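You operate a simulated robot arm through the tools that you are given. There is no shell and no other tool.

You run a simulated robot arm. Do the job below in one go: nothing can be reset, and whatever is moved stays where it is left.

Task
Drain the tub, spin both potatoes dry and lay them on the rack.
Fine: the two in the basket; spin it by its crank; close the drain again.

It is judged by the outcome, as a careful person would: the job done as asked, and still so three seconds after it is handed in. It fails if anything else is knocked over, pushed out of place, dropped, spilled or broken.

Robot
A 6-joint arm with a two-finger parallel gripper, fixed in place. Base frame: the origin is at the foot of the arm, x ahead of it, y to its left, z up. Readings come in mm, degrees, newtons and seconds.
Its first joint turns from -166.0 to 166.0 degrees. Payload 3.91 kg.
The TCP is the grasp point between the finger pads, 30 mm short of the fingertips. In the tool frame z runs along the fingers and y along their closing line. The gripper opens to 110 mm. The fingers are 20 mm wide and 10 mm thick; the gripper's body (48 by 112 mm) begins 55 mm behind the TCP.
Orientation is that of the tool frame in the base frame, as a unit quaternion [w, x, y, z]. With the fingers straight down and closing along the base's y, the tool's x points along the base's -x, its y along +y and its z along -z.

Tools
- The arm moves only by the tool step_arm. Its argument "targets" is a list of rows, each a list of 7 numbers: the shift along the base's x, y, z in mm, then the turn, a rotation vector about the base's x, y, z in degrees, then the gripper command, from -1 (shut) to 1 (fully open), values between in proportion. In form: [[tx, ty, tz, rx, ry, rz, hand], ...]. A call has 1 to 20 rows; each row is the pose to reach, as a shift and turn from the pose commanded when the call began. Rows are played at 5 a second. More than 50 mm and 8.6 degrees between two rows, or a gripper value outside its range, and nothing of the call is played. A pose out of reach is approached as far as the arm can. The call stops where the force on the tool passes 90 N (or 10 N more than at its start, if that is more) or the arm is blocked; 0.2 s more then pass. Each finger travels about 108 mm/s and halts on what it meets, pressing with about 39 N; the grip force reading is that of the motor and also rises with nothing between the fingers. The clock runs only during rows and for 0.2 s after the last one: add rows that repeat a pose to give the fingers time. It gives the time, the measured TCP pose, the force on the tool (base axes), the opening and the grip force at its end, in the units of the frame above (readings bear some noise), with the torque about the TCP (base axes, N m) and any sound that the robot's microphone picked up.
- Cameras (640 x 400 px; columns grow to the right, rows downward): "scene" is fixed at [395.5, -478.3, 1647.1]; the picture's right is [0.61, -0.79, 0.00], its down [-0.64, -0.49, -0.59] and it looks along [0.47, 0.36, -0.81] (base axes); focal length 318 px, centre (320, 200). "wrist" rides on the gripper at [72, 17, -103] in the tool frame; the picture's right is [-0.23, 0.97, 0.00], its down [-0.76, -0.18, -0.62] and it looks along [-0.61, -0.14, 0.78] (tool axes); focal length 222 px, centre (320, 200). There is no depth. A picture from a camera that has moved, and an enlarged one, comes with that camera's place and axes in the base frame and with its lens. The place of the scene camera against the robot may be out by one fixed shift of up to 25 mm in any direction.
- capture(camera): a new picture of that camera. It takes no simulated time.
- enlarge(camera, box): a new picture of the part [left, top, right, bottom] of that camera's present view, enlarged. It takes no simulated time.
- sign_off(): hands the job in; it is judged then, once.

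Nothing tells you positions but the pictures and the camera data. Unless the task says otherwise, let go and move clear before handing in.

The tools are called after "Emit:" by a JSON object that holds its "api" and its "payload". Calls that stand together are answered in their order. step_arm: Moves the arm, as the interface text tells. Its arguments: {"type":"object","properties":{"targets":{"type":"array"}},"required":["targets"]} The other tools are called the same way: capture (camera) takes a picture; enlarge (camera, box) takes an enlarged picture of a part of a camera's view; sign_off () hands the job in.

At the start:

```text
time_s: 0.0
tcp_pos: [661.8, 224.4, 1146.2]
tcp_rot: [0.001, 0.0, 1.0, -0.001]
wrist_force: [-0.3, -0.1, -0.1]
wrist_torque: [-0.01, 0.0, -0.01]
opening: 110.0
grasp_force: 0.0
```

scene: 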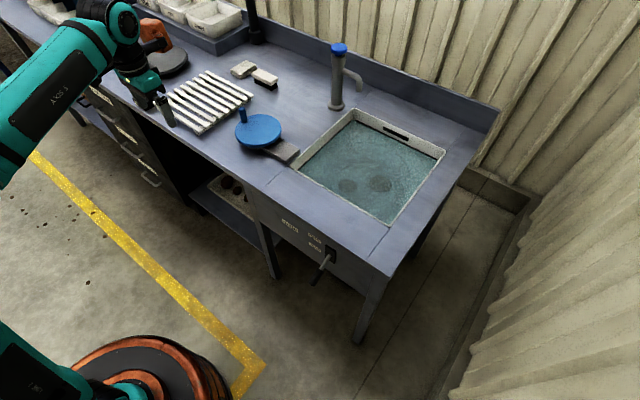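
wrist: 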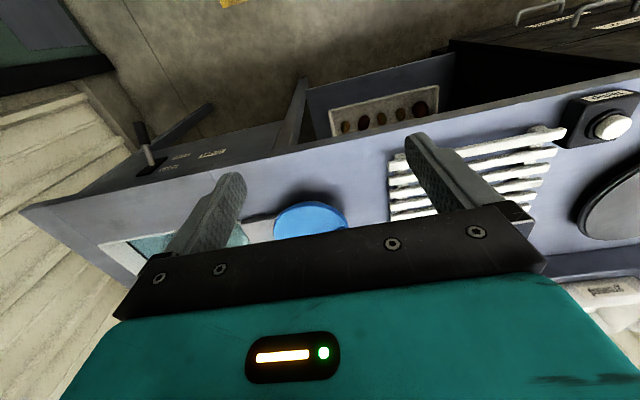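

I see a workbench with a sink full of water (two dark potatoes in it), a blue round lidded thing beside it, a white slatted rack, and a drain lever on the bench front. I'll look closer at each part before moving.

Emit:
{"api": "enlarge", "payload": {"camera": "scene", "box": [220, 90, 460, 240]}}

Emit:
{"api": "enlarge", "payload": {"camera": "scene", "box": [240, 180, 400, 300]}}

Emit:
{"api": "enlarge", "payload": {"camera": "scene", "box": [100, 0, 300, 150]}}

Emit:
{"api": "enlarge", "payload": {"camera": "wrist", "box": [100, 50, 460, 275]}}

```text
2.67 times, centred on (340, 165) of scene
camera zoom: at [395.5, -478.3, 1647.1], right [0.61, -0.79, 0.0], down [-0.64, -0.49, -0.59], along [0.47, 0.36, -0.81], focal length 849 px, centre (267, 293)
```

zoom: 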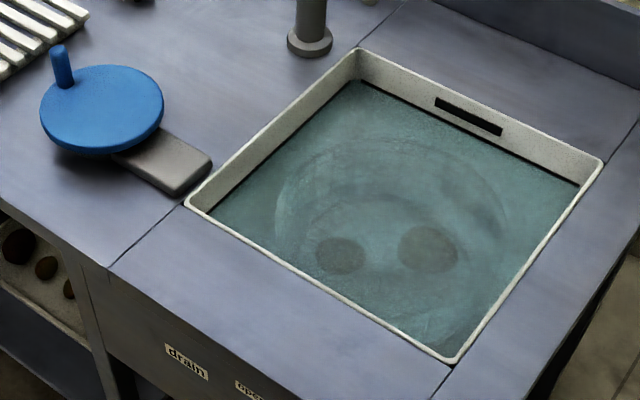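

```text
3.33 times, centred on (320, 240) of scene
camera zoom: at [395.5, -478.3, 1647.1], right [0.61, -0.79, 0.0], down [-0.64, -0.49, -0.59], along [0.47, 0.36, -0.81], focal length 1061 px, centre (320, 67)
```

zoom: 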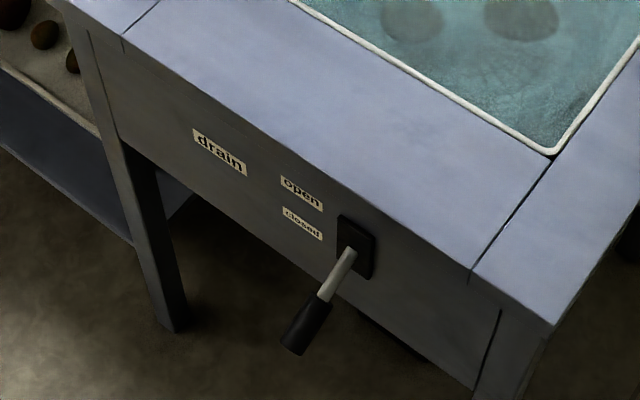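

```text
2.67 times, centred on (200, 75) of scene
camera zoom: at [395.5, -478.3, 1647.1], right [0.61, -0.79, 0.0], down [-0.64, -0.49, -0.59], along [0.47, 0.36, -0.81], focal length 849 px, centre (640, 533)
```

zoom: 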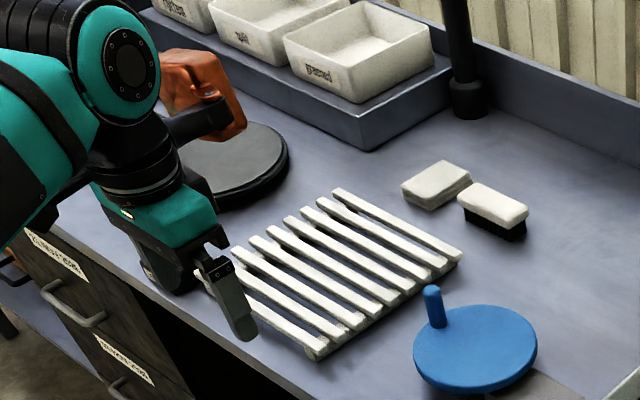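

```text
1.78 times, centred on (280, 162) of wrist
camera zoom: at [590.4, 243.2, 1248.9], right [0.23, 0.97, 0.0], down [0.76, -0.18, 0.62], along [0.61, -0.14, -0.78], focal length 395 px, centre (391, 267)
```

zoom: 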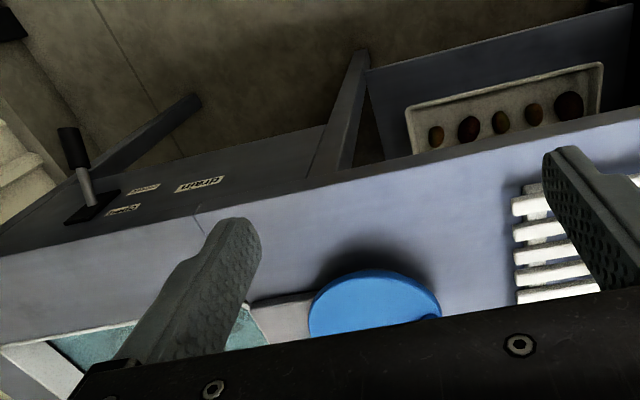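

The bench is roughly at z≈900 by first estimate, with the tub ahead and to the right, a crank wheel beside it and a drain lever on the front. I'll move the arm up and over, clear of everything, to get a wrist view of the tub and lever.

Emit:
{"api": "step_arm", "payload": {"targets": [[-15, -40, 12, 0, 0, 0, 1], [-30, -80, 24, 0, 0, 0, 1], [-45, -120, 36, 0, 0, 0, 1], [-60, -160, 48, 0, 0, 0, 1], [-75, -200, 60, 0, 0, 0, 1], [-90, -240, 72, 0, 0, 0, 1], [-105, -280, 84, 0, 0, 0, 1], [-120, -320, 96, 0, 0, 0, 1]]}}

Emit:
{"api": "capture", "payload": {"camera": "wrist"}}

Emit:
{"api": "capture", "payload": {"camera": "scene"}}

```text
time_s: 1.8
tcp_pos: [542.6, -94.7, 1242.2]
tcp_rot: [-0.001, -0.001, 1.0, 0.0]
wrist_force: [-0.6, -0.6, 0.0]
wrist_torque: [-0.06, 0.02, 0.02]
opening: 110.0
grasp_force: 0.0
```

```text
taken
camera wrist: at [470.4, -78.0, 1346.2], right [0.23, 0.97, 0.0], down [0.76, -0.18, 0.62], along [0.61, -0.14, -0.78], focal length 222 px, centre (320, 200)
```

wrist: 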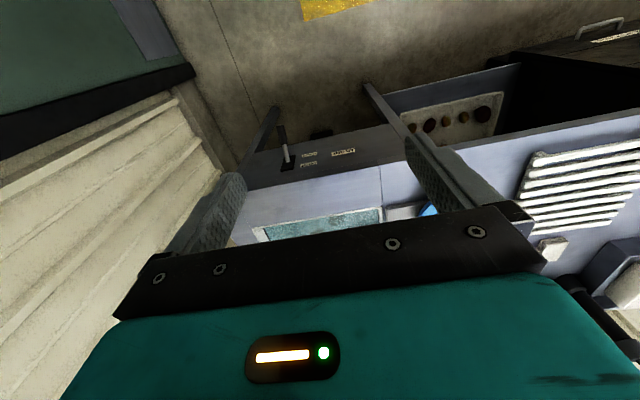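

```text
taken
```

scene: 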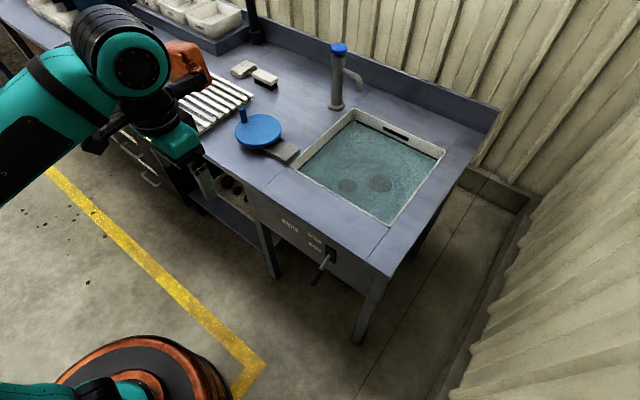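

Triangulating both cameras, the bench top is at z≈920, the tub spans about x 860–1215, y −350 to −10, and the drain lever on the front panel points out and down (tip ≈ (677, −238, 721)) at "closed". I'll move down in front of the panel for a close look at the lever.

Emit:
{"api": "step_arm", "payload": {"targets": [[6, -16, -38, 0, 0, 0, 1], [12, -32, -76, 0, 0, 0, 1], [18, -48, -114, 0, 0, 0, 1], [24, -64, -152, 0, 0, 0, 1], [30, -80, -190, 0, 0, 0, 1], [36, -96, -228, 0, 0, 0, 1], [42, -112, -266, 0, 0, 0, 1], [48, -128, -304, 0, 0, 0, 1], [54, -144, -342, 0, 0, 0, 1]]}}

Emit:
{"api": "capture", "payload": {"camera": "wrist"}}

Emit:
{"api": "capture", "payload": {"camera": "scene"}}

```text
time_s: 3.8
tcp_pos: [597.8, -237.3, 900.4]
tcp_rot: [0.0, 0.0, 1.0, -0.001]
wrist_force: [0.3, 0.0, -0.2]
wrist_torque: [-0.03, -0.05, 0.02]
opening: 109.9
grasp_force: 0.1
```

```text
taken
camera wrist: at [524.3, -219.9, 1003.4], right [0.23, 0.97, 0.0], down [0.76, -0.18, 0.62], along [0.61, -0.14, -0.78], focal length 222 px, centre (320, 200)
```

wrist: 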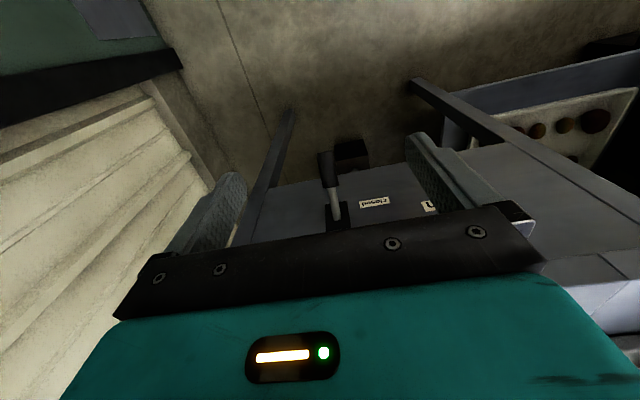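

```text
taken
```

scene: 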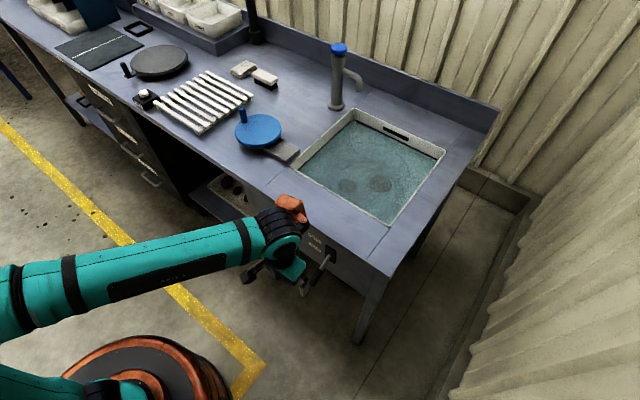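

Emit:
{"api": "enlarge", "payload": {"camera": "wrist", "box": [260, 120, 440, 240]}}

Emit:
{"api": "enlarge", "payload": {"camera": "scene", "box": [60, 10, 300, 160]}}

Emit:
{"api": "enlarge", "payload": {"camera": "scene", "box": [230, 190, 370, 300]}}

```text
3.33 times, centred on (350, 180) of wrist
camera zoom: at [524.3, -219.9, 1003.4], right [0.23, 0.97, 0.0], down [0.76, -0.18, 0.62], along [0.61, -0.14, -0.78], focal length 740 px, centre (220, 267)
```

zoom: 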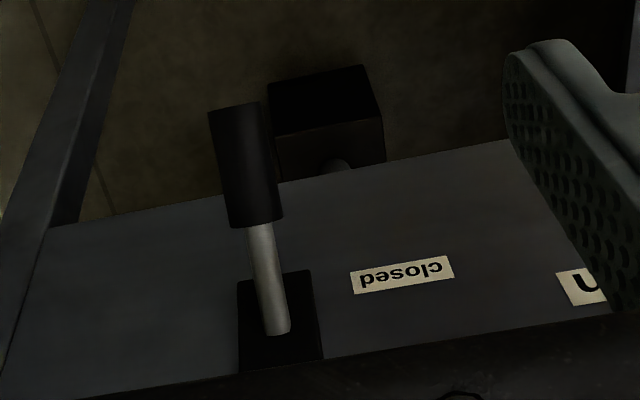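

```text
2.67 times, centred on (180, 85) of scene
camera zoom: at [395.5, -478.3, 1647.1], right [0.61, -0.79, 0.0], down [-0.64, -0.49, -0.59], along [0.47, 0.36, -0.81], focal length 849 px, centre (693, 507)
```

zoom: 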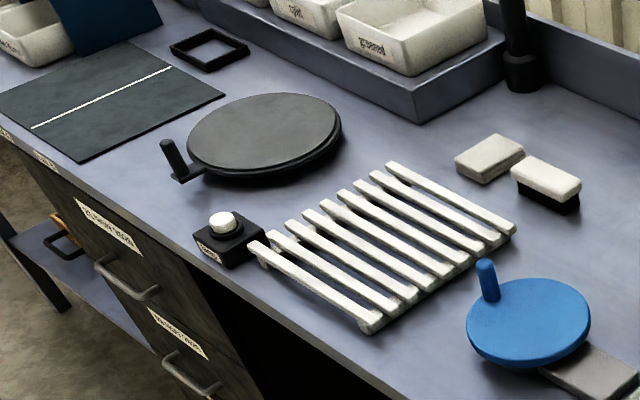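

```text
3.64 times, centred on (300, 245) of scene
camera zoom: at [395.5, -478.3, 1647.1], right [0.61, -0.79, 0.0], down [-0.64, -0.49, -0.59], along [0.47, 0.36, -0.81], focal length 1158 px, centre (393, 36)
```

zoom: 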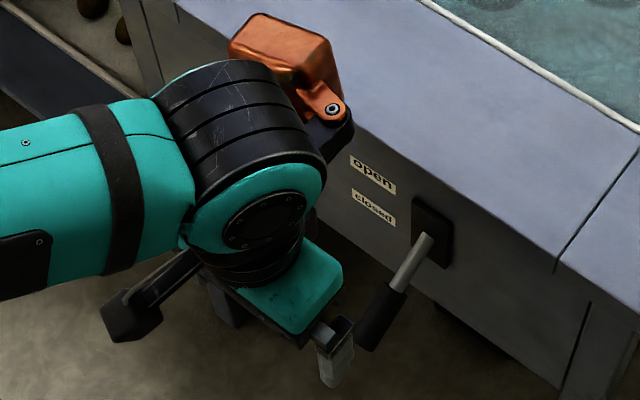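

The lever's grip is a black sleeve on a grey stem; "open" is the upper label and "closed" the lower. I'll zoom in on my fingertips in the scene view to calibrate the scene camera's offset.

Emit:
{"api": "enlarge", "payload": {"camera": "scene", "box": [265, 240, 345, 300]}}

Emit:
{"api": "enlarge", "payload": {"camera": "wrist", "box": [300, 130, 400, 235]}}

```text
6.67 times, centred on (305, 270) of scene
camera zoom: at [395.5, -478.3, 1647.1], right [0.61, -0.79, 0.0], down [-0.64, -0.49, -0.59], along [0.47, 0.36, -0.81], focal length 2123 px, centre (420, -267)
```

zoom: 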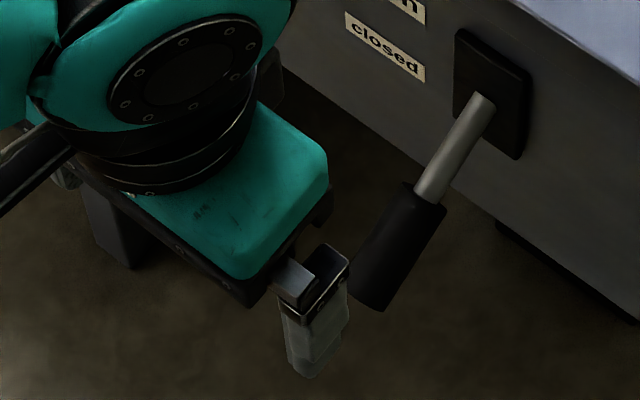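

```text
3.81 times, centred on (350, 182) of wrist
camera zoom: at [524.3, -219.9, 1003.4], right [0.23, 0.97, 0.0], down [0.76, -0.18, 0.62], along [0.61, -0.14, -0.78], focal length 846 px, centre (206, 267)
```

zoom: 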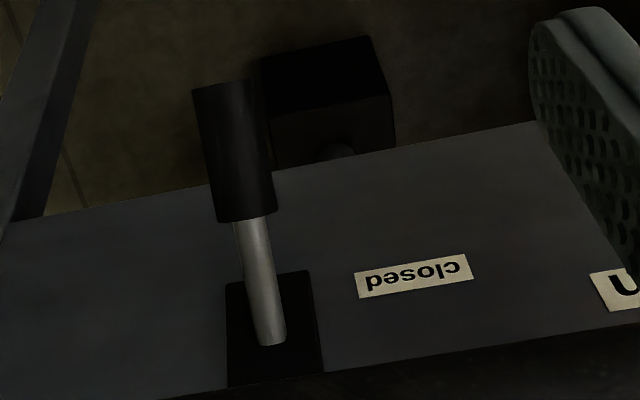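

I see the lever handle clearly between the fingers. To fix its position from the wrist camera alone, I'll take a second view from a slightly shifted, lower spot.

Emit:
{"api": "step_arm", "payload": {"targets": [[-10, 20, -35, 0, 0, 0, 1], [-20, 40, -70, 0, 0, 0, 1]]}}

Emit:
{"api": "enlarge", "payload": {"camera": "wrist", "box": [240, 110, 400, 235]}}

Emit:
{"api": "enlarge", "payload": {"camera": "scene", "box": [265, 240, 345, 300]}}

```text
time_s: 4.4
tcp_pos: [577.0, -198.0, 829.1]
tcp_rot: [0.001, -0.001, 1.0, 0.0]
wrist_force: [-0.1, 1.2, 0.9]
wrist_torque: [0.01, -0.01, -0.01]
opening: 109.7
grasp_force: 0.0
```

```text
3.20 times, centred on (320, 172) of wrist
camera zoom: at [504.8, -180.5, 932.5], right [0.23, 0.97, 0.0], down [0.76, -0.18, 0.62], along [0.61, -0.14, -0.78], focal length 711 px, centre (320, 288)
```

zoom: 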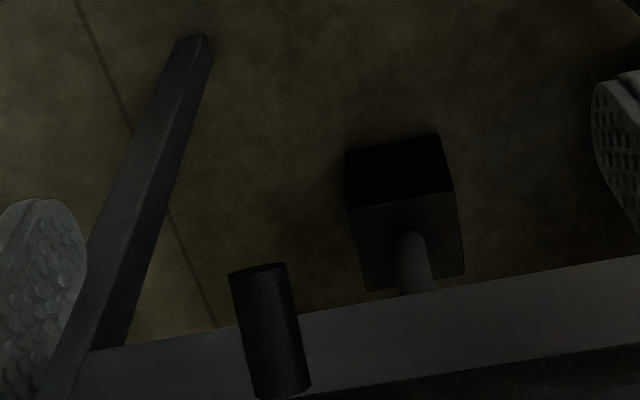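

```text
6.67 times, centred on (305, 270) of scene
camera zoom: at [395.5, -478.3, 1647.1], right [0.61, -0.79, 0.0], down [-0.64, -0.49, -0.59], along [0.47, 0.36, -0.81], focal length 2123 px, centre (420, -267)
```

zoom: 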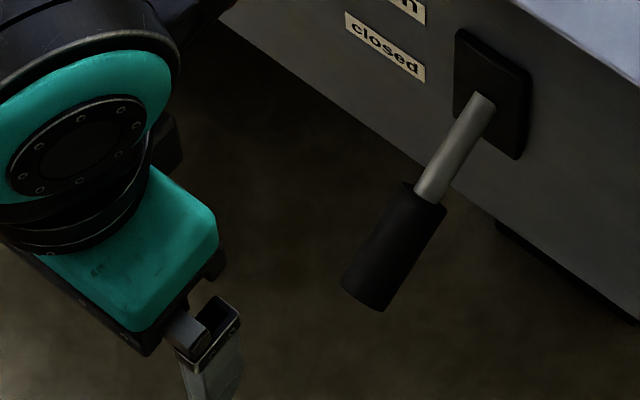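

Triangulating from the wrist camera, the handle sleeve runs from about (728, −250, 714) to (685, −250, 679), and the scene camera is off by about 20 mm along its right axis. I'll tilt the tool and come to a pre-grasp spot above the handle.

Emit:
{"api": "step_arm", "payload": {"targets": [[15, -10, -11, 0, -7, 0, 0.2], [31, -21, -23, 0, -14, 0, 0.2], [46, -31, -35, 0, -21, 0, 0.2], [62, -42, -46, 0, -28, 0, 0.2], [77, -52, -58, 0, -35, 0, 0.2], [77, -52, -58, 0, -35, 0, 0.2]]}}

Emit:
{"api": "capture", "payload": {"camera": "wrist"}}

Emit:
{"api": "enlarge", "payload": {"camera": "scene", "box": [245, 210, 365, 300]}}

```text
time_s: 5.8
tcp_pos: [653.8, -250.1, 772.0]
tcp_rot: [0.301, 0.001, 0.954, 0.0]
wrist_force: [-0.6, -0.2, -0.9]
wrist_torque: [0.0, 0.0, -0.03]
opening: 65.9
grasp_force: 0.0
```

```text
taken
camera wrist: at [535.6, -233.0, 814.7], right [0.19, 0.97, 0.13], down [0.27, -0.18, 0.95], along [0.95, -0.14, -0.29], focal length 222 px, centre (320, 200)
```

wrist: 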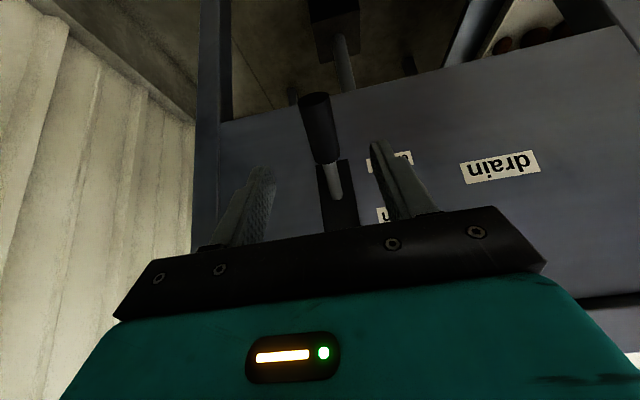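

```text
4.44 times, centred on (305, 255) of scene
camera zoom: at [395.5, -478.3, 1647.1], right [0.61, -0.79, 0.0], down [-0.64, -0.49, -0.59], along [0.47, 0.36, -0.81], focal length 1415 px, centre (387, -44)
```

zoom: 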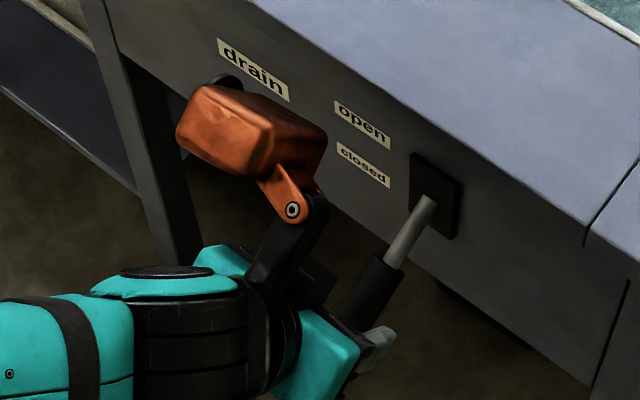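

The lever is in line with the fingers, but the orange block bolted to the gripper (about 118 mm ahead and 108 mm above the TCP when vertical) would come close to the bench edge at this tilt. I'll back off and tilt the tool further, to 60°, so that block stays clear, then check again.

Emit:
{"api": "step_arm", "payload": {"targets": [[-9, 0, -8, 0, -6.5, 0, 0.2], [-17, 0, -16, 0, -13, 0, 0.2], [-22, 0, -24, 0, -19, 0, 0.2], [-26, 0, -30, 0, -25, 0, 0.2], [-26, 0, -30, 0, -25, 0, 0.2]]}}

Emit:
{"api": "capture", "payload": {"camera": "wrist"}}

Emit:
{"api": "enlarge", "payload": {"camera": "scene", "box": [245, 210, 365, 300]}}

```text
time_s: 7.0
tcp_pos: [628.3, -251.1, 742.1]
tcp_rot: [0.501, -0.001, 0.866, 0.0]
wrist_force: [0.3, 0.3, 0.0]
wrist_torque: [0.02, -0.01, 0.0]
opening: 66.0
grasp_force: 0.0
```

```text
taken
camera wrist: at [502.0, -233.3, 730.4], right [0.11, 0.97, 0.2], down [-0.16, -0.18, 0.97], along [0.98, -0.14, 0.14], focal length 222 px, centre (320, 200)
```

wrist: 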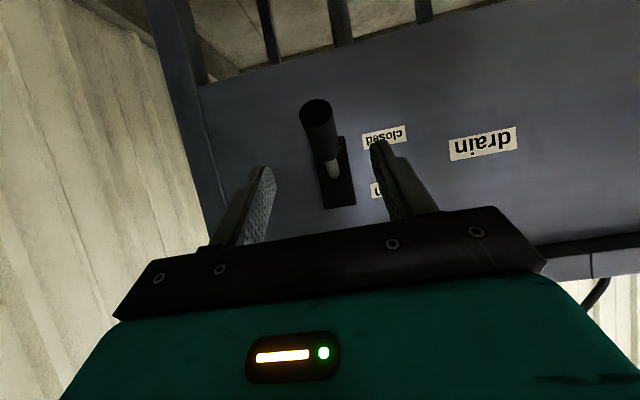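

```text
4.44 times, centred on (305, 255) of scene
camera zoom: at [395.5, -478.3, 1647.1], right [0.61, -0.79, 0.0], down [-0.64, -0.49, -0.59], along [0.47, 0.36, -0.81], focal length 1415 px, centre (387, -44)
```

zoom: 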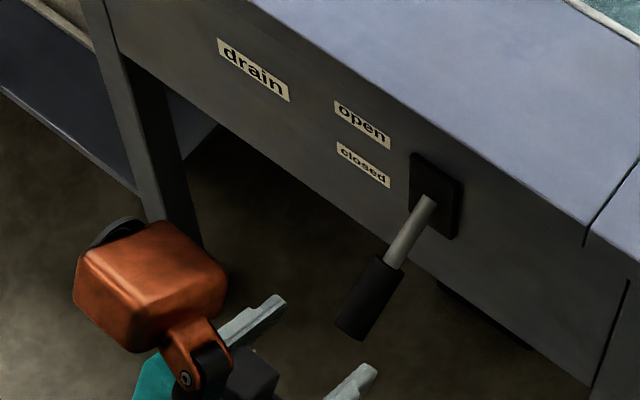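

The handle is centred between the fingers and the block is now well clear. I'll advance along the tool axis onto the handle and close.

Emit:
{"api": "step_arm", "payload": {"targets": [[20, 1, -11, 0, 0, 0, 0.2], [40, 1, -22, 0, 0, 0, 0.2], [60, 1, -33, 0, 0, 0, 0.2], [78, 1, -43, 0, 0, 0, 0.2], [78, 1, -43, 0, 0, 0, -0.1], [78, 1, -43, 0, 0, 0, -0.6], [78, 1, -43, 0, 0, 0, -1], [78, 1, -43, 0, 0, 0, -1]]}}

Emit:
{"api": "capture", "payload": {"camera": "wrist"}}

Emit:
{"api": "enlarge", "payload": {"camera": "scene", "box": [245, 210, 365, 300]}}

```text
time_s: 8.8
tcp_pos: [706.4, -249.3, 697.7]
tcp_rot: [0.5, 0.0, 0.866, 0.0]
wrist_force: [5.1, -3.3, 0.1]
wrist_torque: [0.02, 0.04, 0.01]
opening: 25.5
grasp_force: 45.4
```

```text
taken
camera wrist: at [580.2, -232.2, 686.9], right [0.11, 0.97, 0.2], down [-0.16, -0.18, 0.97], along [0.98, -0.14, 0.13], focal length 222 px, centre (320, 200)
```

wrist: 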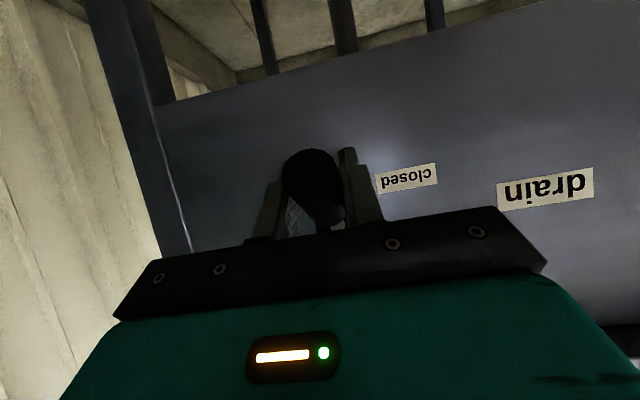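

```text
4.44 times, centred on (305, 255) of scene
camera zoom: at [395.5, -478.3, 1647.1], right [0.61, -0.79, 0.0], down [-0.64, -0.49, -0.59], along [0.47, 0.36, -0.81], focal length 1415 px, centre (387, -44)
```

zoom: 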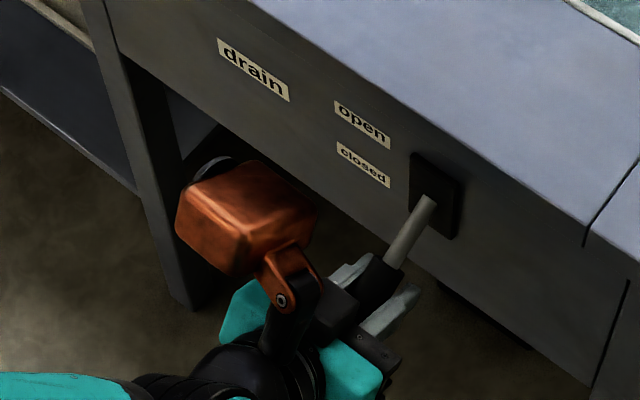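

The handle is gripped (25.5 mm between the pads). I'll raise it along an arc about the pivot near (770, −250, 743), first half-way, watching the force.

Emit:
{"api": "step_arm", "payload": {"targets": [[-5.4, 0, 8.7, 0, 0, 0, -1], [-9.8, 0, 18.6, 0, 0, 0, -1], [-13.3, 0, 31.8, 0, 0, 0, -1], [-14.5, 0, 45.3, 0, 0, 0, -1]]}}

Emit:
{"api": "enlarge", "payload": {"camera": "scene", "box": [245, 210, 365, 300]}}

```text
time_s: 9.8
tcp_pos: [690.4, -249.7, 743.2]
tcp_rot: [0.5, 0.0, 0.866, 0.0]
wrist_force: [-0.4, -2.2, -16.9]
wrist_torque: [-0.07, 1.31, 0.03]
opening: 25.8
grasp_force: 44.6
```

```text
4.44 times, centred on (305, 255) of scene
camera zoom: at [395.5, -478.3, 1647.1], right [0.61, -0.79, 0.0], down [-0.64, -0.49, -0.59], along [0.47, 0.36, -0.81], focal length 1415 px, centre (387, -44)
```

zoom: 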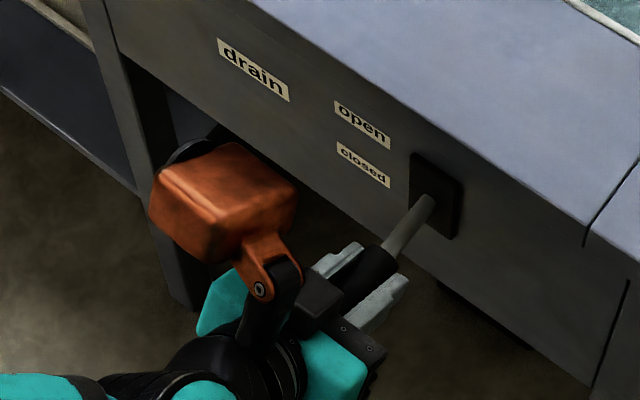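

The lever follows well and is about level now. I'll continue the arc up to the open side.

Emit:
{"api": "step_arm", "payload": {"targets": [[1.2, 0, 13.5, 0, 0, 0, -1], [4.7, 0, 26.7, 0, 0, 0, -1], [10.5, 0, 39, 0, 0, 0, -1], [14.9, 0, 45.8, 0, 0, 0, -1]]}}

Emit:
{"api": "enlarge", "payload": {"camera": "scene", "box": [245, 150, 445, 300]}}

Emit:
{"api": "capture", "payload": {"camera": "wrist"}}

```text
time_s: 10.8
tcp_pos: [705.8, -250.5, 789.2]
tcp_rot: [0.499, 0.0, 0.866, 0.0]
wrist_force: [-21.0, -6.0, -20.4]
wrist_torque: [0.06, 0.39, 0.19]
opening: 26.1
grasp_force: 45.2
```

```text
2.67 times, centred on (345, 225) of scene
camera zoom: at [395.5, -478.3, 1647.1], right [0.61, -0.79, 0.0], down [-0.64, -0.49, -0.59], along [0.47, 0.36, -0.81], focal length 849 px, centre (253, 133)
```

zoom: 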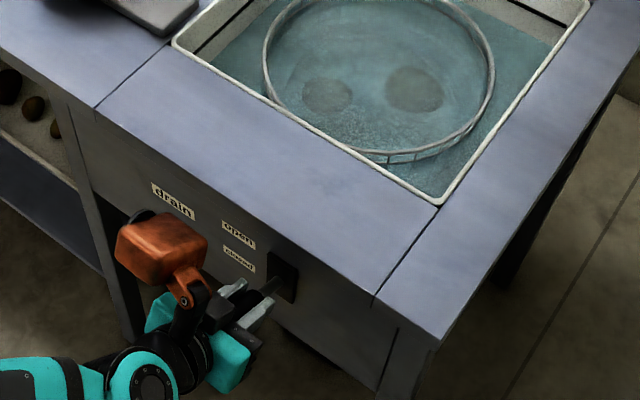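

```text
taken
camera wrist: at [579.9, -232.1, 777.8], right [0.11, 0.97, 0.2], down [-0.16, -0.18, 0.97], along [0.98, -0.14, 0.13], focal length 222 px, centre (320, 200)
```

wrist: 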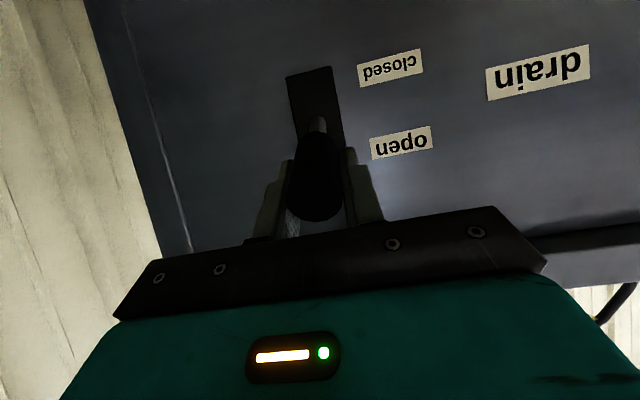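

The water is going down and the basket rim is emerging. I'll nudge the lever a little further to see whether it's at its stop, and wait.

Emit:
{"api": "step_arm", "payload": {"targets": [[2.5, 0, 3.2, 0, 0, 0, -1], [5, 0, 6.4, 0, 0, 0, -1], [5, 0, 6.4, 0, 0, 0, -1], [5, 0, 6.4, 0, 0, 0, -1]]}}

Emit:
{"api": "enlarge", "payload": {"camera": "scene", "box": [245, 100, 445, 250]}}

Emit:
{"api": "capture", "payload": {"camera": "wrist"}}

```text
time_s: 11.8
tcp_pos: [712.1, -249.5, 796.7]
tcp_rot: [0.5, -0.001, 0.866, 0.0]
wrist_force: [2.4, -1.0, 8.7]
wrist_torque: [-0.04, -0.18, 0.0]
opening: 0.0
grasp_force: 37.6
```

```text
2.67 times, centred on (345, 175) of scene
camera zoom: at [395.5, -478.3, 1647.1], right [0.61, -0.79, 0.0], down [-0.64, -0.49, -0.59], along [0.47, 0.36, -0.81], focal length 849 px, centre (253, 267)
```

zoom: 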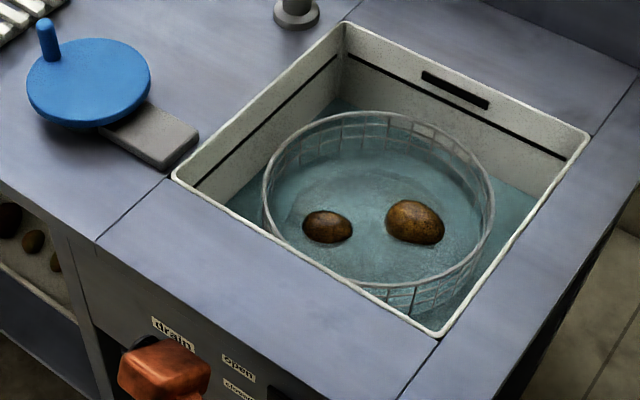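

```text
taken
camera wrist: at [585.4, -232.3, 785.2], right [0.11, 0.97, 0.2], down [-0.16, -0.18, 0.97], along [0.98, -0.14, 0.14], focal length 222 px, centre (320, 200)
```

wrist: 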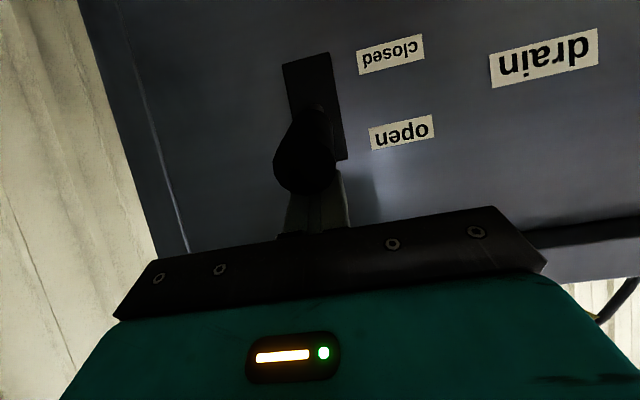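

The lever reached its stop and the handle slid out of the closed fingers; the water is still draining with two potatoes now visible in the basket. I'll lift off the handle and back away, without pressing it down.

Emit:
{"api": "step_arm", "payload": {"targets": [[-2, 0, 8, 0, 0, 0, -1], [-20, 0, 25, 0, 0, 0, -1], [-45, 0, 45, 0, 0, 0, -0.5], [-80, 0, 65, 0, 0, 0, 0.2], [-120, 0, 75, 0, 0, 0, 0.2]]}}

Emit:
{"api": "enlarge", "payload": {"camera": "scene", "box": [225, 100, 445, 265]}}

Emit:
{"api": "capture", "payload": {"camera": "wrist"}}

```text
time_s: 13.0
tcp_pos: [591.3, -248.3, 870.2]
tcp_rot: [0.499, 0.001, 0.867, 0.0]
wrist_force: [0.0, -0.3, -0.1]
wrist_torque: [0.01, 0.0, 0.02]
opening: 66.0
grasp_force: 0.0
```

```text
2.42 times, centred on (335, 182) of scene
camera zoom: at [395.5, -478.3, 1647.1], right [0.61, -0.79, 0.0], down [-0.64, -0.49, -0.59], along [0.47, 0.36, -0.81], focal length 772 px, centre (284, 242)
```

zoom: 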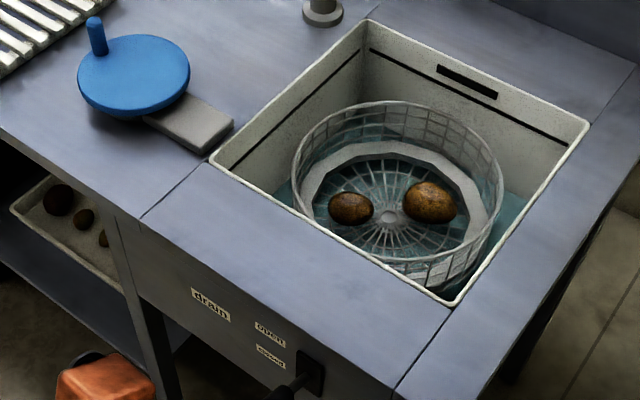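

```text
taken
camera wrist: at [465.3, -231.4, 859.1], right [0.11, 0.97, 0.2], down [-0.16, -0.18, 0.97], along [0.98, -0.14, 0.13], focal length 222 px, centre (320, 200)
```

wrist: 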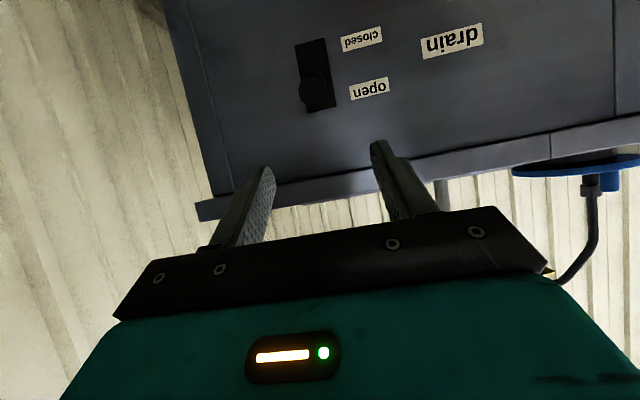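

The tub is nearly drained, the lever stays at "open", and the two potatoes lie in a round wire basket. Next I go up, turn the tool vertical, and look at the blue crank wheel from above.

Emit:
{"api": "step_arm", "payload": {"targets": [[0, 0, 40, 0, 5, 0, 0.2], [0, 0, 80, 0, 10, 0, 0.2], [0, 20, 120, 0, 15, 0, 0.2], [5, 50, 150, 0, 20, 0, 0.2], [15, 85, 180, 0, 25, 0, 0.2], [30, 120, 205, 0, 30, 0, 0.2], [50, 155, 225, 0, 35, 0, 0.2], [70, 190, 240, 0, 40, 0, 0.2], [90, 230, 250, 0, 45, 0, 0.2], [110, 270, 255, 0, 50, 0, 0.2], [130, 310, 255, 0, 55, 0, 0.2], [145, 345, 255, 0, 60, 0, 0.2], [160, 380, 255, 0, 60, 0, 0.2]]}}

Emit:
{"api": "capture", "payload": {"camera": "wrist"}}

Emit:
{"api": "capture", "payload": {"camera": "scene"}}

```text
time_s: 15.8
tcp_pos: [750.7, 130.1, 1127.3]
tcp_rot: [-0.001, 0.0, 1.0, 0.001]
wrist_force: [-0.6, -0.2, -0.1]
wrist_torque: [0.04, -0.03, 0.0]
opening: 66.1
grasp_force: 0.1
```

```text
taken
camera wrist: at [678.6, 147.1, 1229.5], right [0.23, 0.97, 0.0], down [0.76, -0.18, 0.62], along [0.61, -0.14, -0.78], focal length 222 px, centre (320, 200)
```

wrist: 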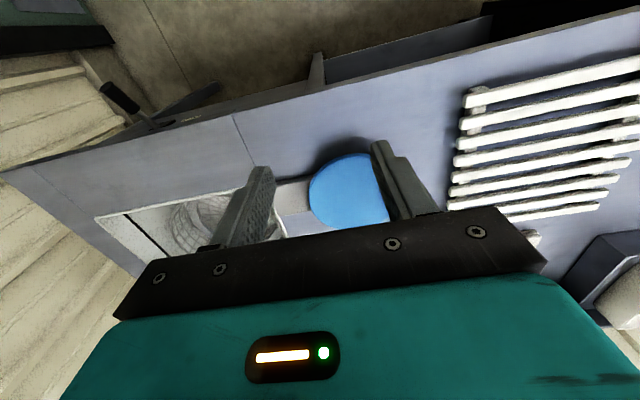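

```text
taken
```

scene: 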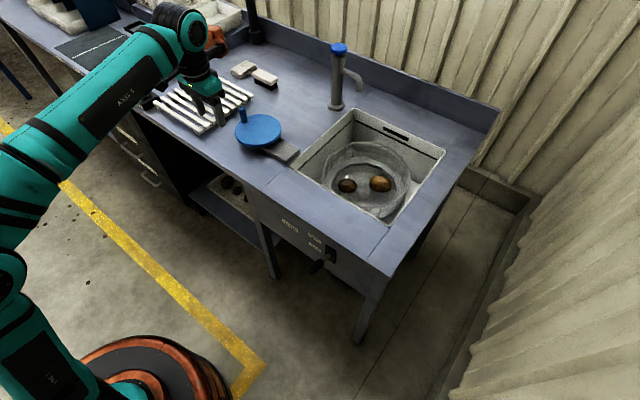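

I see the wheel between the fingers but the knob is hidden behind the right finger. I'll open the gripper fully and move a bit forward and left for a better view.

Emit:
{"api": "step_arm", "payload": {"targets": [[30, 15, 0, 0, 0, 0, 0.6], [60, 30, 0, 0, 0, 0, 1], [60, 30, 0, 0, 0, 0, 1]]}}

Emit:
{"api": "capture", "payload": {"camera": "wrist"}}

Emit:
{"api": "enlarge", "payload": {"camera": "scene", "box": [180, 60, 340, 180]}}

Emit:
{"api": "enlarge", "payload": {"camera": "scene", "box": [280, 100, 460, 235]}}

```text
time_s: 16.6
tcp_pos: [811.4, 160.2, 1126.8]
tcp_rot: [0.001, 0.0, 1.0, -0.001]
wrist_force: [0.0, 0.3, -0.2]
wrist_torque: [0.04, 0.02, 0.0]
opening: 110.3
grasp_force: 0.1
```

```text
taken
camera wrist: at [739.0, 177.0, 1230.0], right [0.23, 0.97, 0.0], down [0.76, -0.18, 0.62], along [0.61, -0.14, -0.78], focal length 222 px, centre (320, 200)
```

wrist: 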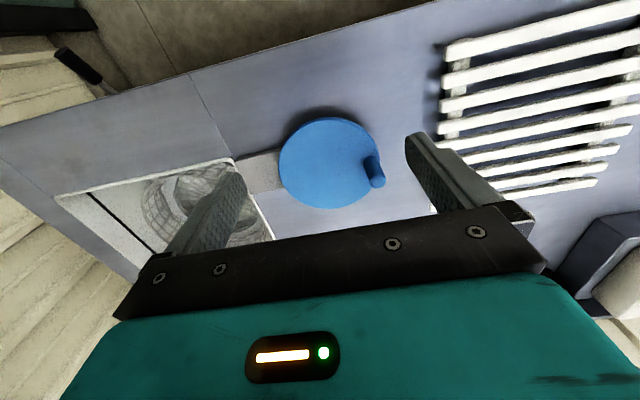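

```text
3.33 times, centred on (260, 120) of scene
camera zoom: at [395.5, -478.3, 1647.1], right [0.61, -0.79, 0.0], down [-0.64, -0.49, -0.59], along [0.47, 0.36, -0.81], focal length 1061 px, centre (520, 467)
```

zoom: 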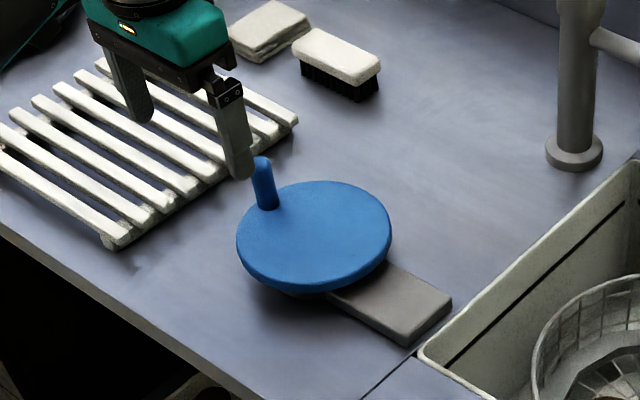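

```text
2.96 times, centred on (370, 168) of scene
camera zoom: at [395.5, -478.3, 1647.1], right [0.61, -0.79, 0.0], down [-0.64, -0.49, -0.59], along [0.47, 0.36, -0.81], focal length 944 px, centre (172, 296)
```

zoom: 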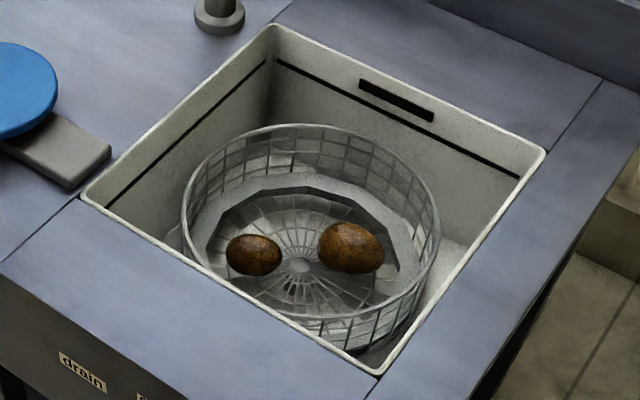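

The tub has drained empty. I'll zoom in on the crank wheel from the wrist view to measure it.

Emit:
{"api": "enlarge", "payload": {"camera": "wrist", "box": [250, 100, 410, 220]}}

Emit:
{"api": "enlarge", "payload": {"camera": "scene", "box": [225, 90, 305, 150]}}

```text
3.33 times, centred on (330, 160) of wrist
camera zoom: at [739.0, 177.0, 1230.0], right [0.23, 0.97, 0.0], down [0.76, -0.18, 0.62], along [0.61, -0.14, -0.78], focal length 740 px, centre (287, 333)
```

zoom: 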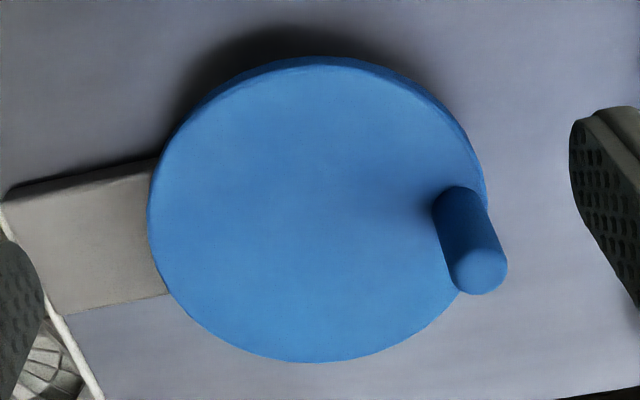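

```text
6.67 times, centred on (265, 120) of scene
camera zoom: at [395.5, -478.3, 1647.1], right [0.61, -0.79, 0.0], down [-0.64, -0.49, -0.59], along [0.47, 0.36, -0.81], focal length 2123 px, centre (687, 733)
```

zoom: 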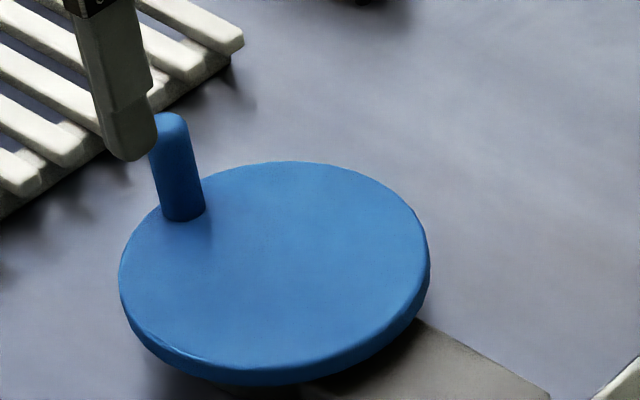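

I have one view of the wheel; I'll take a second, lower one for stereo.

Emit:
{"api": "step_arm", "payload": {"targets": [[-10, 13, -38, 0, 0, 0, 1], [-20, 25, -75, 0, 0, 0, 1]]}}

Emit:
{"api": "enlarge", "payload": {"camera": "wrist", "box": [250, 100, 410, 220]}}

Emit:
{"api": "capture", "payload": {"camera": "wrist"}}

```text
time_s: 17.2
tcp_pos: [791.9, 184.4, 1051.9]
tcp_rot: [0.0, 0.0, 1.0, 0.0]
wrist_force: [-0.6, -0.6, 0.0]
wrist_torque: [-0.01, -0.02, 0.0]
opening: 110.0
grasp_force: 0.2
```

```text
3.33 times, centred on (330, 160) of wrist
camera zoom: at [719.1, 201.9, 1154.4], right [0.23, 0.97, 0.0], down [0.76, -0.18, 0.62], along [0.61, -0.14, -0.78], focal length 740 px, centre (287, 333)
```

zoom: 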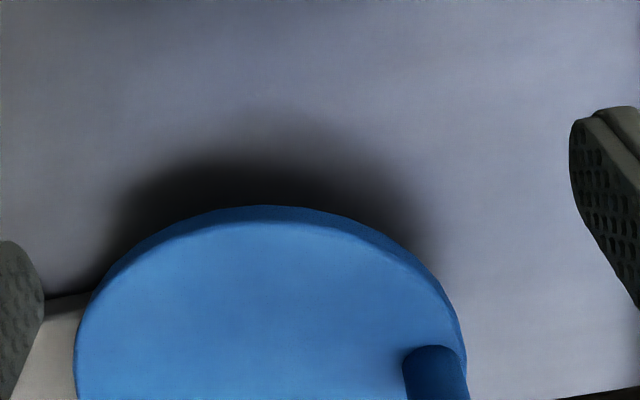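

```text
taken
camera wrist: at [719.1, 201.9, 1154.4], right [0.23, 0.97, 0.0], down [0.76, -0.18, 0.62], along [0.61, -0.14, -0.78], focal length 222 px, centre (320, 200)
```

wrist: 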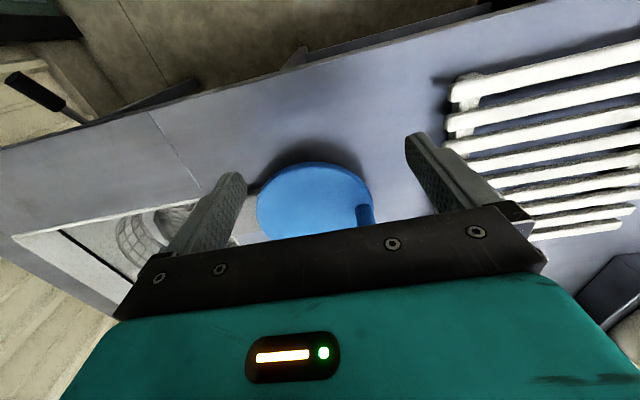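

By stereo the wheel's centre is about (907, 151), its top at z≈947, and the knob stands at about (908, 213) up to z≈999. I'll move above the knob with a slight outward tilt for reach, and check alignment.

Emit:
{"api": "step_arm", "payload": {"targets": [[40, 10, 5, 0, -5, 0, 1], [80, 20, 10, 0, -10, 0, 0.5], [116, 28, 13, 0, -15, 0, 0.1], [116, 28, 13, 0, -15, 0, 0.1]]}}

Emit:
{"api": "capture", "payload": {"camera": "wrist"}}

Emit:
{"api": "enlarge", "payload": {"camera": "scene", "box": [205, 60, 325, 150]}}

```text
time_s: 18.2
tcp_pos: [907.8, 212.8, 1064.1]
tcp_rot: [0.13, -0.001, 0.991, 0.001]
wrist_force: [-0.3, 0.8, 0.0]
wrist_torque: [0.0, -0.01, -0.01]
opening: 60.4
grasp_force: 0.0
```

```text
taken
camera wrist: at [811.3, 231.2, 1145.0], right [0.22, 0.97, 0.06], down [0.57, -0.18, 0.8], along [0.79, -0.14, -0.6], focal length 222 px, centre (320, 200)
```

wrist: 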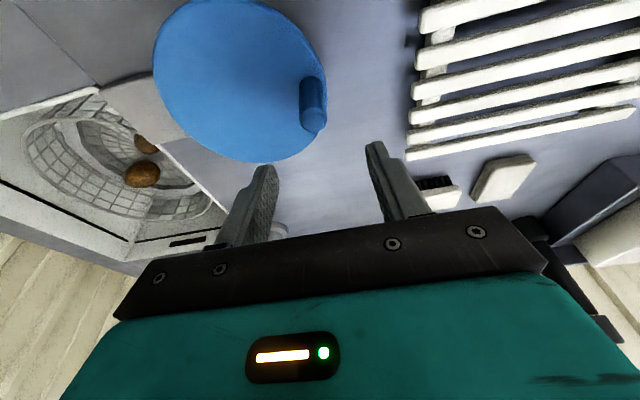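

```text
4.44 times, centred on (265, 105) of scene
camera zoom: at [395.5, -478.3, 1647.1], right [0.61, -0.79, 0.0], down [-0.64, -0.49, -0.59], along [0.47, 0.36, -0.81], focal length 1415 px, centre (564, 622)
```

zoom: 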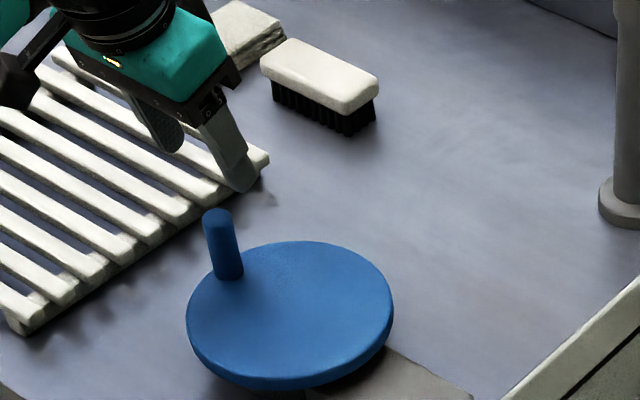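

The knob top lies where I expected, centred between the fingers. I'll descend around it and close.

Emit:
{"api": "step_arm", "payload": {"targets": [[0, 0, -30, 0, 0, 0, 0], [0, 0, -55, 0, 0, 0, -0.1], [0, 0, -72, 0, 0, 0, -0.1], [0, 0, -78, 0, 0, 0, -0.1], [0, 0, -78, 0, 0, 0, -0.5], [0, 0, -78, 0, 0, 0, -1], [0, 0, -78, 0, 0, 0, -1]]}}

Emit:
{"api": "enlarge", "payload": {"camera": "scene", "box": [205, 60, 325, 150]}}

Emit:
{"api": "capture", "payload": {"camera": "wrist"}}

```text
time_s: 19.8
tcp_pos: [908.9, 212.8, 986.1]
tcp_rot: [0.13, 0.0, 0.991, 0.0]
wrist_force: [-2.1, -7.3, -2.1]
wrist_torque: [0.71, -0.29, -0.11]
opening: 21.7
grasp_force: 44.5
```

```text
4.44 times, centred on (265, 105) of scene
camera zoom: at [395.5, -478.3, 1647.1], right [0.61, -0.79, 0.0], down [-0.64, -0.49, -0.59], along [0.47, 0.36, -0.81], focal length 1415 px, centre (564, 622)
```

zoom: 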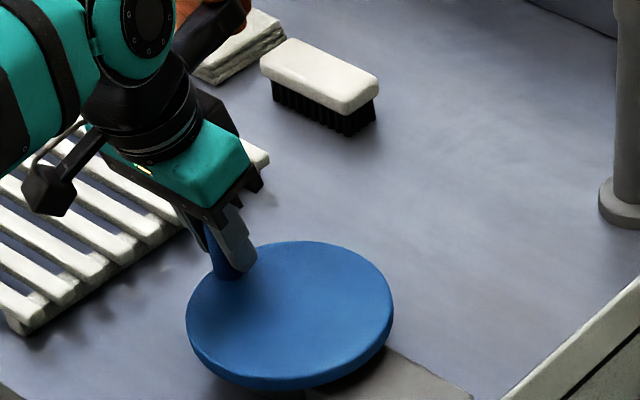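

```text
taken
camera wrist: at [810.7, 230.0, 1067.0], right [0.22, 0.97, 0.06], down [0.57, -0.18, 0.8], along [0.79, -0.14, -0.6], focal length 222 px, centre (320, 200)
```

wrist: 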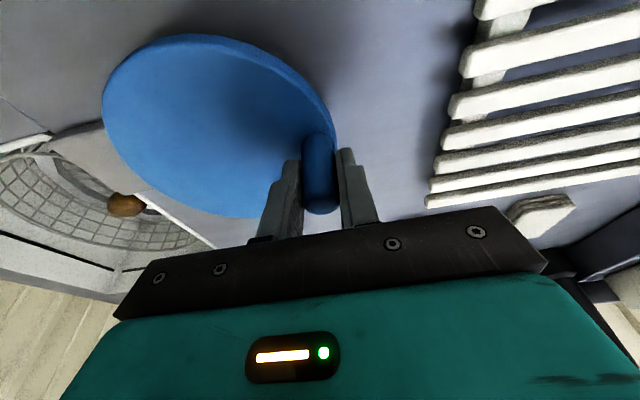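

The knob is held. I'll turn the crank by a small arc first, to feel the resistance and check the circle.

Emit:
{"api": "step_arm", "payload": {"targets": [[-12.1, -0.9, 0, 0, 0, 0, -1], [-22.5, -3.7, 0, 0, 0, 0, -1], [-32.3, -8.3, 0, 0, 0, 0, -1], [-41.1, -14.5, 0, 0, 0, 0, -1]]}}

Emit:
{"api": "capture", "payload": {"camera": "wrist"}}

Emit:
{"api": "enlarge", "payload": {"camera": "scene", "box": [205, 60, 445, 240]}}

```text
time_s: 20.8
tcp_pos: [865.6, 200.5, 985.9]
tcp_rot: [0.129, 0.0, 0.992, 0.0]
wrist_force: [-7.1, -5.9, 0.7]
wrist_torque: [0.76, 0.48, -0.48]
opening: 21.6
grasp_force: 44.5
```

```text
taken
camera wrist: at [768.6, 216.9, 1067.0], right [0.22, 0.97, 0.06], down [0.58, -0.18, 0.8], along [0.79, -0.14, -0.6], focal length 222 px, centre (320, 200)
```

wrist: 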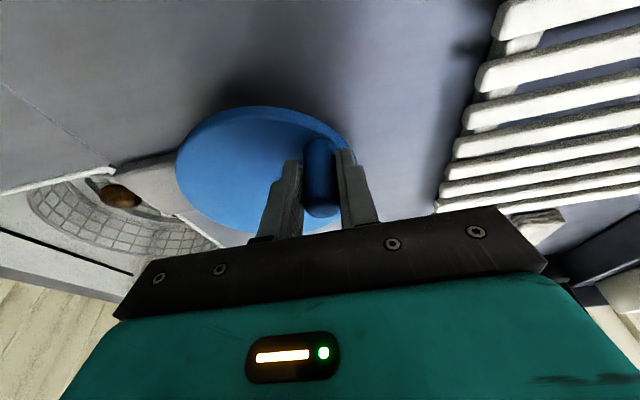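

```text
2.22 times, centred on (325, 150) of scene
camera zoom: at [395.5, -478.3, 1647.1], right [0.61, -0.79, 0.0], down [-0.64, -0.49, -0.59], along [0.47, 0.36, -0.81], focal length 708 px, centre (309, 311)
```

zoom: 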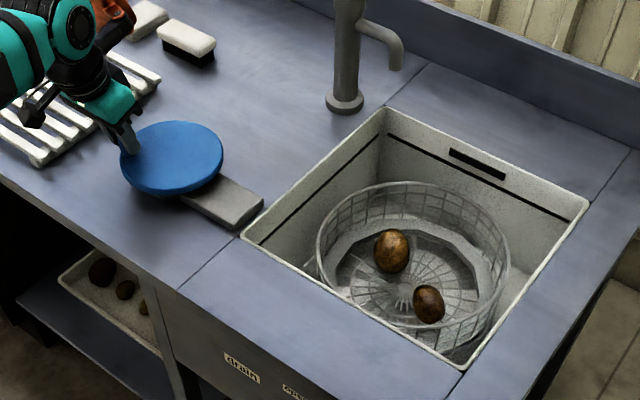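

The crank drives the basket: the potatoes have moved around with it, and the force is small. I'll continue through another half turn in smooth steps and check.

Emit:
{"api": "step_arm", "payload": {"targets": [[-11.3, -15.9, 0, 0, 0, 0, -1], [-18.7, -36.1, 0, 0, 0, 0, -1], [-18.7, -57.7, 0, 0, 0, 0, -1], [-11.3, -77.9, 0, 0, 0, 0, -1], [2.5, -94.4, 0, 0, 0, 0, -1], [21.2, -105.2, 0, 0, 0, 0, -1], [42.4, -108.9, 0, 0, 0, 0, -1]]}}

Emit:
{"api": "enlarge", "payload": {"camera": "scene", "box": [205, 60, 445, 240]}}

Emit:
{"api": "capture", "payload": {"camera": "wrist"}}

```text
time_s: 22.4
tcp_pos: [910.7, 88.8, 985.7]
tcp_rot: [0.131, 0.001, 0.991, 0.0]
wrist_force: [12.2, -3.0, 2.6]
wrist_torque: [0.92, -1.26, -0.4]
opening: 21.8
grasp_force: 45.3
```

```text
2.22 times, centred on (325, 150) of scene
camera zoom: at [395.5, -478.3, 1647.1], right [0.61, -0.79, 0.0], down [-0.64, -0.49, -0.59], along [0.47, 0.36, -0.81], focal length 708 px, centre (309, 311)
```

zoom: 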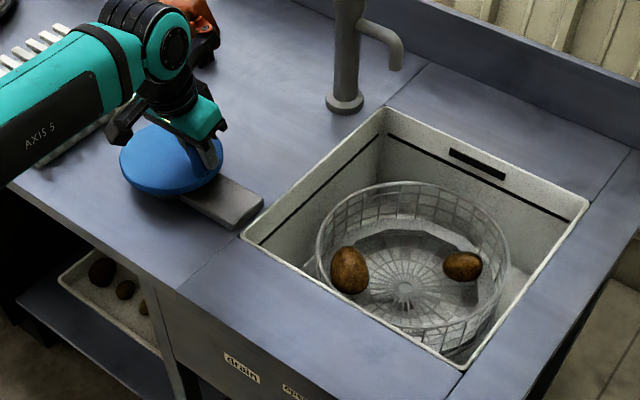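

```text
taken
camera wrist: at [813.0, 106.2, 1067.3], right [0.22, 0.97, 0.06], down [0.57, -0.18, 0.8], along [0.79, -0.14, -0.6], focal length 222 px, centre (320, 200)
```

wrist: 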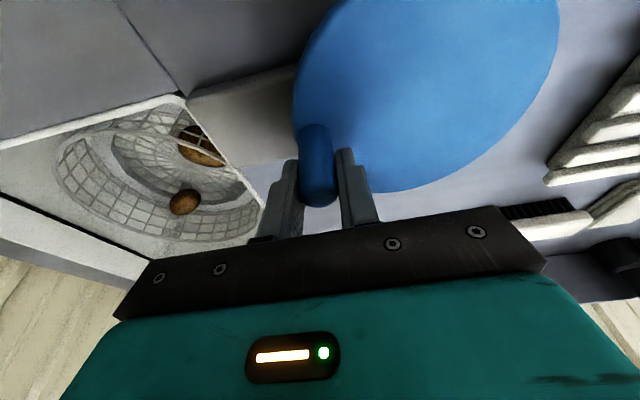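

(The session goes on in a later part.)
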